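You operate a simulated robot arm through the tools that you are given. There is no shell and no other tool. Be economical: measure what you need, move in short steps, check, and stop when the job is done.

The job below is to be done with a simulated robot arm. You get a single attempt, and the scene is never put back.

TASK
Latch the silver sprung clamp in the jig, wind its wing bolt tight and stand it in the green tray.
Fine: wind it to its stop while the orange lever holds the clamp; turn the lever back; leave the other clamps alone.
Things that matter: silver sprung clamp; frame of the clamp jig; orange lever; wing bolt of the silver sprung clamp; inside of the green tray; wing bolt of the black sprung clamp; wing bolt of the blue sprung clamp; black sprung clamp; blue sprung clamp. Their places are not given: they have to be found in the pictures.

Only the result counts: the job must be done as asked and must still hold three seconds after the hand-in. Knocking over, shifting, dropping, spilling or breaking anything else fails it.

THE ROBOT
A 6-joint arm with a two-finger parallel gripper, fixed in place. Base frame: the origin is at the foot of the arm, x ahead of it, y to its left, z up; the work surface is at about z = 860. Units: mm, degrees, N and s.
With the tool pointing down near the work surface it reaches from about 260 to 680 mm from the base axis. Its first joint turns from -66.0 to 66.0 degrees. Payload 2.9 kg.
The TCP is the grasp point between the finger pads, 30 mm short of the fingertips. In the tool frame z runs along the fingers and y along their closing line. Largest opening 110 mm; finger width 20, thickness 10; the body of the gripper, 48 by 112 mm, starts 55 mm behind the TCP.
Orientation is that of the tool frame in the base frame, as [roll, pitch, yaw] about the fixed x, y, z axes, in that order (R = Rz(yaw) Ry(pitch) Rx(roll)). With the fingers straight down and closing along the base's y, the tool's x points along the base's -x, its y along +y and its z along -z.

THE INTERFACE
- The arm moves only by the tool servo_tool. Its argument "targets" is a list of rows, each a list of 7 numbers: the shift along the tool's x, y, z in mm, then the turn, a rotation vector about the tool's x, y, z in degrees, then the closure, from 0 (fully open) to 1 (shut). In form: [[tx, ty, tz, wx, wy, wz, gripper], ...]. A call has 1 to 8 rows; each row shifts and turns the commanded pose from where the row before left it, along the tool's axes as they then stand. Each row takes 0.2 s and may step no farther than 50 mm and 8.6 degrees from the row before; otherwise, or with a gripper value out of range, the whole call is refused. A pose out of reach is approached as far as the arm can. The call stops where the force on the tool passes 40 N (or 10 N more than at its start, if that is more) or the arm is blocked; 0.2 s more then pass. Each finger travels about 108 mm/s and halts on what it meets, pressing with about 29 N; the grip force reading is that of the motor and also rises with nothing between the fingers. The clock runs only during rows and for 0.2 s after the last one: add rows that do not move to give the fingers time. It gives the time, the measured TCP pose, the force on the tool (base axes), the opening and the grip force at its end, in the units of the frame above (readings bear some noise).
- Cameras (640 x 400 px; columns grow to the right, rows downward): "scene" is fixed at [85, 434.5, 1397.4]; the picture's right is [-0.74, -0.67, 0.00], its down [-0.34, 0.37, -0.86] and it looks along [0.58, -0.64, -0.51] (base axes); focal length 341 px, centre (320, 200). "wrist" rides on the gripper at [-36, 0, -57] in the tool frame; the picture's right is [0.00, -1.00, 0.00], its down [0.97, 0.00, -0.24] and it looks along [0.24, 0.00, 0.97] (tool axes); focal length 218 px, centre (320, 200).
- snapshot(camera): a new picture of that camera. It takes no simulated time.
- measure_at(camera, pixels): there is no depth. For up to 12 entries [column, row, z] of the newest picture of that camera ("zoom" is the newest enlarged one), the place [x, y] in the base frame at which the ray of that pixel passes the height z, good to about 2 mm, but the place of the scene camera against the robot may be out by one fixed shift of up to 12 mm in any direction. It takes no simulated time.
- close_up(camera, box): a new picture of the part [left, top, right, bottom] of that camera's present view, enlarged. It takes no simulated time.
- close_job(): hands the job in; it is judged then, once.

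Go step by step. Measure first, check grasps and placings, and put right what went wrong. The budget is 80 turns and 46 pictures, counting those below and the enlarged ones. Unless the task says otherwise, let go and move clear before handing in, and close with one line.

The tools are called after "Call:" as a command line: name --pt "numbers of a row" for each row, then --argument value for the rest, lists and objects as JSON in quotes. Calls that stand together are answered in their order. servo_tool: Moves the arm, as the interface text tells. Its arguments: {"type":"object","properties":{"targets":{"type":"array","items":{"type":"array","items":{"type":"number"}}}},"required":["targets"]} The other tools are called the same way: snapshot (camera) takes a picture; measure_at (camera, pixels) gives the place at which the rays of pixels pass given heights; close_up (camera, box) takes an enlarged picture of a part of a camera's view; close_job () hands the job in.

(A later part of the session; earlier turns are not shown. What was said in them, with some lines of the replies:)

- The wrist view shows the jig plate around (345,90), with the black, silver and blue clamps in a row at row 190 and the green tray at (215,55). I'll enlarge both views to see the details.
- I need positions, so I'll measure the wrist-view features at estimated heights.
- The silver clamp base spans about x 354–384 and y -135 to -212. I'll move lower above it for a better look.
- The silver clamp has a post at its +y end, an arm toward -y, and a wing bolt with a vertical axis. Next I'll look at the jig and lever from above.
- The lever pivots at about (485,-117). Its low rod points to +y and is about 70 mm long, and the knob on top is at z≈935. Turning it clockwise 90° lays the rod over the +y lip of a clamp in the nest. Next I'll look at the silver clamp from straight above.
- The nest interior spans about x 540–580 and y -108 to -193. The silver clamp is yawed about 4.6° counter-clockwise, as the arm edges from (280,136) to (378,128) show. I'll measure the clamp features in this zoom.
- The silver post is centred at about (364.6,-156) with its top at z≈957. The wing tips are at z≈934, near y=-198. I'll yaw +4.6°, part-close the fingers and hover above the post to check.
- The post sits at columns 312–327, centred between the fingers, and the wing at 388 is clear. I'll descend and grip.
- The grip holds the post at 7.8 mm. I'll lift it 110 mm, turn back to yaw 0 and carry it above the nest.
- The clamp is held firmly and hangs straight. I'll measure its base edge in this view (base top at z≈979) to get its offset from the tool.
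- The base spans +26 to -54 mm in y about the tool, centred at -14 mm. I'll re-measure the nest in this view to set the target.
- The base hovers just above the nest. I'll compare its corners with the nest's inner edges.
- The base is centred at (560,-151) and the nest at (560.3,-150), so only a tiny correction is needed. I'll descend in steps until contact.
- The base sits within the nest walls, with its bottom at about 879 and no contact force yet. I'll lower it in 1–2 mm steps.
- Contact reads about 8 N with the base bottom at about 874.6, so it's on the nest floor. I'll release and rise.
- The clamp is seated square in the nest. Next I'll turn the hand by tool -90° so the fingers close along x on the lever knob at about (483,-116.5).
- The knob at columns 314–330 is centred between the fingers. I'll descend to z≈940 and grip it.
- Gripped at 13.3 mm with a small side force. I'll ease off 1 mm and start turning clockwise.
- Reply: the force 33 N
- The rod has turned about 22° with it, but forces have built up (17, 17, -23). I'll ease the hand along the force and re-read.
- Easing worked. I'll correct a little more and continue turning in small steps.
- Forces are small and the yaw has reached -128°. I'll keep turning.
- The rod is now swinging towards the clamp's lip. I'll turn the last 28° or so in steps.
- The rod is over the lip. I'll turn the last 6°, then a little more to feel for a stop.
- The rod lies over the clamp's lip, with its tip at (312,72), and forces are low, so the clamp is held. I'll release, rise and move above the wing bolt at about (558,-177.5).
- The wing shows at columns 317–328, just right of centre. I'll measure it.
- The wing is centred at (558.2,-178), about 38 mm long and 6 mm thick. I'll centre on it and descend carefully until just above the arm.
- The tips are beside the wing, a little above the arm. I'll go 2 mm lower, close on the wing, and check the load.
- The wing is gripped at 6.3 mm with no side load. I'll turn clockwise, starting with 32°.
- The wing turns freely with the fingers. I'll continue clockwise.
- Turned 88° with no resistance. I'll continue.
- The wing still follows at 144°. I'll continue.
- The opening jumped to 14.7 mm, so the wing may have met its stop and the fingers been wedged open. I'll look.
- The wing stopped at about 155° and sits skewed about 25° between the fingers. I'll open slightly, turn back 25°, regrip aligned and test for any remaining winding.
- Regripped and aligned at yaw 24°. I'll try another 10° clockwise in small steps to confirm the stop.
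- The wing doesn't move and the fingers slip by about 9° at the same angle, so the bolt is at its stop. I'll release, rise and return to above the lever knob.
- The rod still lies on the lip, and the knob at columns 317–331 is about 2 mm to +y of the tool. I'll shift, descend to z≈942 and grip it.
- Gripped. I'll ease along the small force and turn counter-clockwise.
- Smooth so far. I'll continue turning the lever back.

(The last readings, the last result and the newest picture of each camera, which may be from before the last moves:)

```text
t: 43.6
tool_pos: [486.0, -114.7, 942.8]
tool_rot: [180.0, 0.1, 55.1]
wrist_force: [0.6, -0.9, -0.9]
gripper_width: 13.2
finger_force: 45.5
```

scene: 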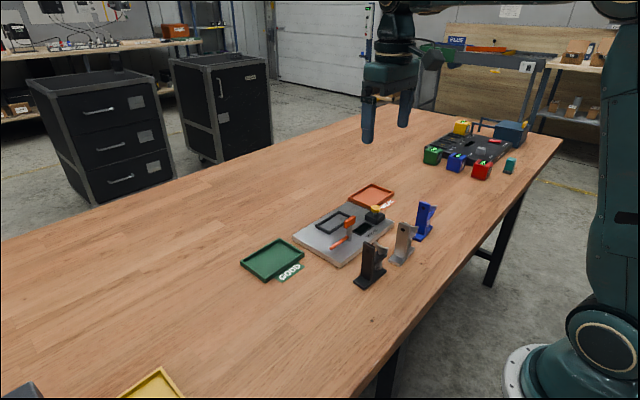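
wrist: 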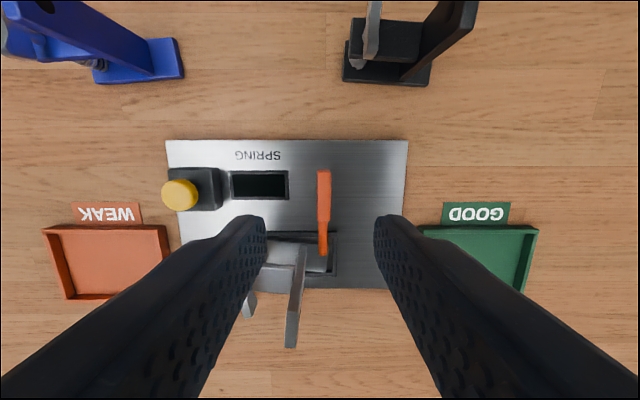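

About 35° remain to the starting angle.

Call:
servo_tool --pt "0 0 0 0 0 -8 1" --pt "0 0 0 0 0 -8 1" --pt "0 0 0 0 0 -8 1" --pt "0 0 0 0 0 -8 1" --pt "0 0 0 0 0 -3.5 1" --pt "0 0 0 0 0 0 1"

Call:
close_up --camera "scene" --box '[280, 170, 400, 270]'

```text
t: 45.0
tool_pos: [486.0, -115.4, 944.1]
tool_rot: [-179.8, -0.1, 90.7]
wrist_force: [-6.9, 10.2, -4.7]
gripper_width: 13.5
finger_force: 44.6
```

```text
4.00 times, centred on (340, 220) of scene
```

zoom: 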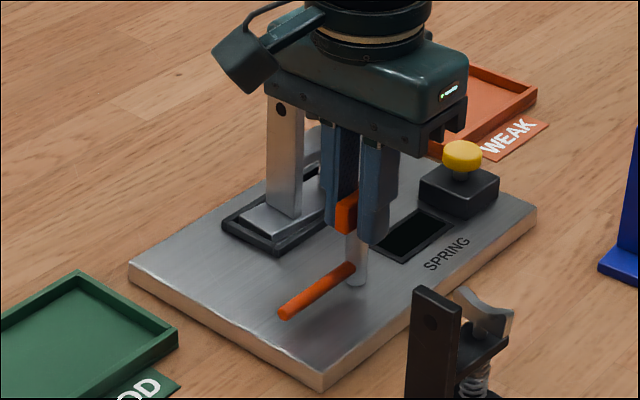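

The lever is back at its original angle. I'll release, rise, return to yaw 180 and look down on the clamp.

Call:
servo_tool --pt "0 0 0 0 0 0 0.6" --pt "0 0 0 0 0 0 0.6" --pt "0 0 -40 0 0 0 0.6" --pt "0 0 -50 0 0 0 0.6" --pt "0 0 0 0 0 -8.5 0.6" --pt "0 0 0 0 0 -8.5 0.6" --pt "0 0 0 0 0 -8.5 0.6" --pt "0 0 0 0 0 -8.5 0.6"

Call:
servo_tool --pt "0 0 0 0 0 -8.5 0.66" --pt "0 0 0 0 0 -8.5 0.66" --pt "0 0 0 0 0 -8.5 0.66" --pt "0 0 0 0 0 -8.5 0.66" --pt "0 0 0 0 0 -8.5 0.66" --pt "0 0 0 0 0 -8.5 0.66" --pt "-36 -28 0 0 0 -4.3 0.66" --pt "0 0 0 0 0 0 0.66"

Call:
close_up --camera "wrist" --box '[240, 90, 400, 230]'

```text
t: 46.8
tool_pos: [486.4, -116.1, 1033.2]
tool_rot: [180.0, 0.0, 124.7]
wrist_force: [0.3, 0.0, 0.5]
gripper_width: 44.0
finger_force: 0.1
```

```text
t: 48.6
tool_pos: [520.4, -145.2, 1032.3]
tool_rot: [-180.0, 0.0, 179.8]
wrist_force: [0.1, -0.4, -0.5]
gripper_width: 37.2
finger_force: 0.2
```

```text
2.86 times, centred on (320, 160) of wrist
```

zoom: 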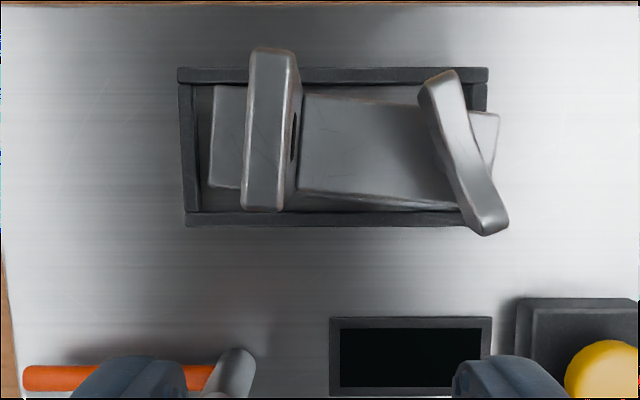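

The clamp was twisted about 5° clockwise in the nest by the stop torque. I'll measure the post's top corners.

Call:
measure_at --camera "zoom" --pixels '[[251, 50, 971], [294, 55, 971], [242, 207, 971], [281, 210, 971], [215, 88, 884], [208, 186, 884], [300, 190, 932], [455, 208, 932]]'

```text
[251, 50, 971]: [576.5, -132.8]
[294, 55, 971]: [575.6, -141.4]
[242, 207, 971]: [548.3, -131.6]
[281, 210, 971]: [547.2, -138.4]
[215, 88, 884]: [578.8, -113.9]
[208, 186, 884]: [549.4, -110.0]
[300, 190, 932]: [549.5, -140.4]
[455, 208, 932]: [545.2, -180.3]
```

The post is centred at (561.9,-136), yawed about -5.5°. I'll align, narrow the fingers, descend and grip.

Call:
servo_tool --pt "0 0 0 0 0 5.5 0.72" --pt "-40.4 13.1 0 0 0 0 0.72" --pt "0 0 15 0 0 0 0.72" --pt "0 0 0 0 0 0 0.72"

Call:
close_up --camera "wrist" --box '[220, 130, 420, 300]'

```text
t: 49.6
tool_pos: [560.7, -136.6, 1016.8]
tool_rot: [179.9, 0.0, 174.3]
wrist_force: [-0.3, -0.8, -0.5]
gripper_width: 30.8
finger_force: 0.0
```

```text
2.35 times, centred on (320, 215) of wrist
```

zoom: 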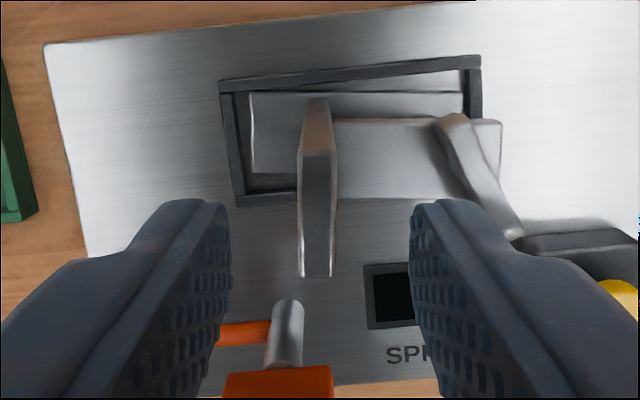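

The base edge is level in the view and the post is centred at 317. I'll descend and grip.

Call:
servo_tool --pt "0 0 20 0 0 0 0.72" --pt "0 0 20 0 0 0 0.72" --pt "0 0 10 0 0 0 0.72" --pt "0 0 0 0 0 0 0.85" --pt "0 0 0 0 0 0 1" --pt "0 0 0 0 0 0 1" --pt "0 0 0 0 0 0 1"

```text
t: 51.2
tool_pos: [560.3, -137.1, 968.8]
tool_rot: [-179.9, 0.0, 174.4]
wrist_force: [-0.4, 0.1, -0.6]
gripper_width: 7.6
finger_force: 29.1
```

Gripped at 7.6 mm. I'll lift it straight out, square up the yaw and carry it over the green tray centre at about (581,51).

Call:
servo_tool --pt "0 0 -15 0 0 0 1" --pt "0 0 -30 0 0 0 1" --pt "0 0 -25 0 0 0 1" --pt "0 0 0 0 0 -5.5 1" --pt "-5 40 0 0 0 0 1" --pt "-5 40 0 0 0 0 1" --pt "-5 40 0 0 0 0 1" --pt "0 0 0 0 0 0 1"

Call:
servo_tool --pt "-4 40 0 0 0 0 1" --pt "0 41 0 0 0 0 1" --pt "0 0 0 0 0 0 1"

Call:
snapshot --camera "wrist"

```text
t: 53.0
tool_pos: [573.4, -13.9, 1036.8]
tool_rot: [180.0, 0.0, 179.8]
wrist_force: [0.4, -0.3, -2.8]
gripper_width: 7.4
finger_force: 28.6
```

```text
t: 53.8
tool_pos: [579.0, 65.7, 1038.6]
tool_rot: [180.0, 0.0, 179.9]
wrist_force: [0.0, 0.4, -1.4]
gripper_width: 7.7
finger_force: 29.2
```

```text
2 pictures are left
```

wrist: 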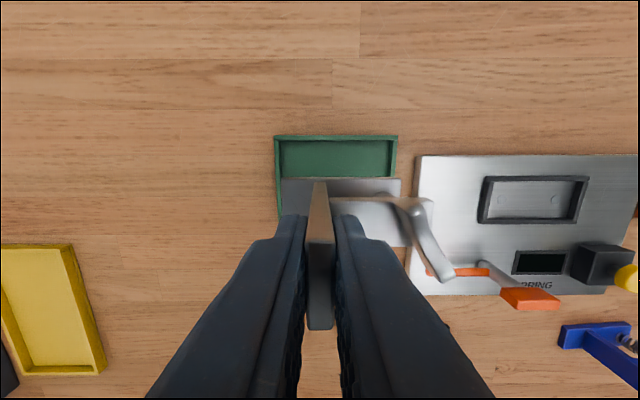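

The clamp hangs level over the tray. I'll measure the tray rim corners and the base corners.

Call:
measure_at --camera "wrist" --pixels '[[275, 136, 875], [397, 136, 875], [282, 141, 875], [389, 141, 875], [283, 175, 866], [281, 179, 955], [401, 178, 955]]'

```text
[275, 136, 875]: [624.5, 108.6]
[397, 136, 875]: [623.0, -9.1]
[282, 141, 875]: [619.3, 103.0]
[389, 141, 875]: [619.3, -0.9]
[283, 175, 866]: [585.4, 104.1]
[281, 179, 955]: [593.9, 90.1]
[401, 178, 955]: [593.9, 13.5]
```

The base is centred in the tray with wide margins. I'll descend, then step gently to contact.

Call:
servo_tool --pt "0 0 25 0 0 0 1" --pt "0 0 25 0 0 0 1" --pt "0 0 15 0 0 0 1" --pt "0 0 8 0 0 0 1" --pt "0 0 2 0 0 0 1" --pt "0 0 0 0 0 0 1"

```text
t: 55.2
tool_pos: [580.2, 65.2, 964.2]
tool_rot: [180.0, 0.0, 179.8]
wrist_force: [0.0, 0.6, -2.5]
gripper_width: 7.5
finger_force: 29.0
```

Call:
servo_tool --pt "0 0 2 0 0 0 1" --pt "0 0 2 0 0 0 1" --pt "0 0 0 0 0 0 1"

```text
t: 56.0
tool_pos: [578.9, 65.3, 960.3]
tool_rot: [-180.0, 0.0, 179.8]
wrist_force: [-0.5, 0.7, -1.7]
gripper_width: 7.7
finger_force: 28.9
```

No contact yet, so I'll keep stepping down.

Call:
servo_tool --pt "0 0 1.5 0 0 0 1" --pt "0 0 1 0 0 0 1" --pt "0 0 0 0 0 0 1"

```text
t: 56.8
tool_pos: [579.8, 64.1, 957.4]
tool_rot: [-180.0, 0.1, 179.7]
wrist_force: [0.3, -0.6, -2.3]
gripper_width: 7.7
finger_force: 29.1
```

Call:
servo_tool --pt "0 0 1 0 0 0 1" --pt "0 0 1 0 0 0 1" --pt "0 0 0 0 0 0 1"

```text
t: 57.6
tool_pos: [580.9, 62.8, 957.2]
tool_rot: [-180.0, 0.1, 179.9]
wrist_force: [-6.0, 0.0, 14.4]
gripper_width: 7.9
finger_force: 28.5
```

Contact reads 14 N, so the base is on the tray floor. I'll ease off, release and rise clear.

Call:
servo_tool --pt "0 0 -0.7 0 0 0 1" --pt "0 0 0 0 0 0 0.74" --pt "0 0 0 0 0 0 0.74" --pt "0 0 -15 0 0 0 0.74" --pt "0 0 -40 0 0 0 0.74" --pt "0 0 -40 0 0 0 0.74" --pt "40 0 0 0 0 0 0.74" --pt "0 0 0 0 0 0 0.74"

Call:
close_up --camera "scene" --box '[230, 170, 450, 300]'

```text
t: 59.4
tool_pos: [539.7, 68.0, 1052.2]
tool_rot: [-180.0, 0.0, 179.8]
wrist_force: [-0.3, 0.4, 0.5]
gripper_width: 28.7
finger_force: 0.1
```

```text
2.91 times, centred on (340, 235) of scene
```

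zoom: 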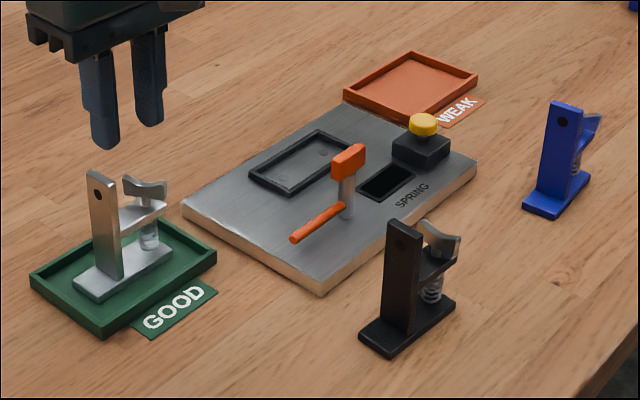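

The silver clamp stands in the green tray, the lever is back in its first position, and the black and blue clamps look untouched. The hand is clear, so I'm handing in.

Call:
close_job

```text
The job is handed in.
```

I latched the silver clamp in the jig, wound its wing bolt to the stop, turned the orange lever back, and stood the clamp upright in the green tray; the job is handed in.
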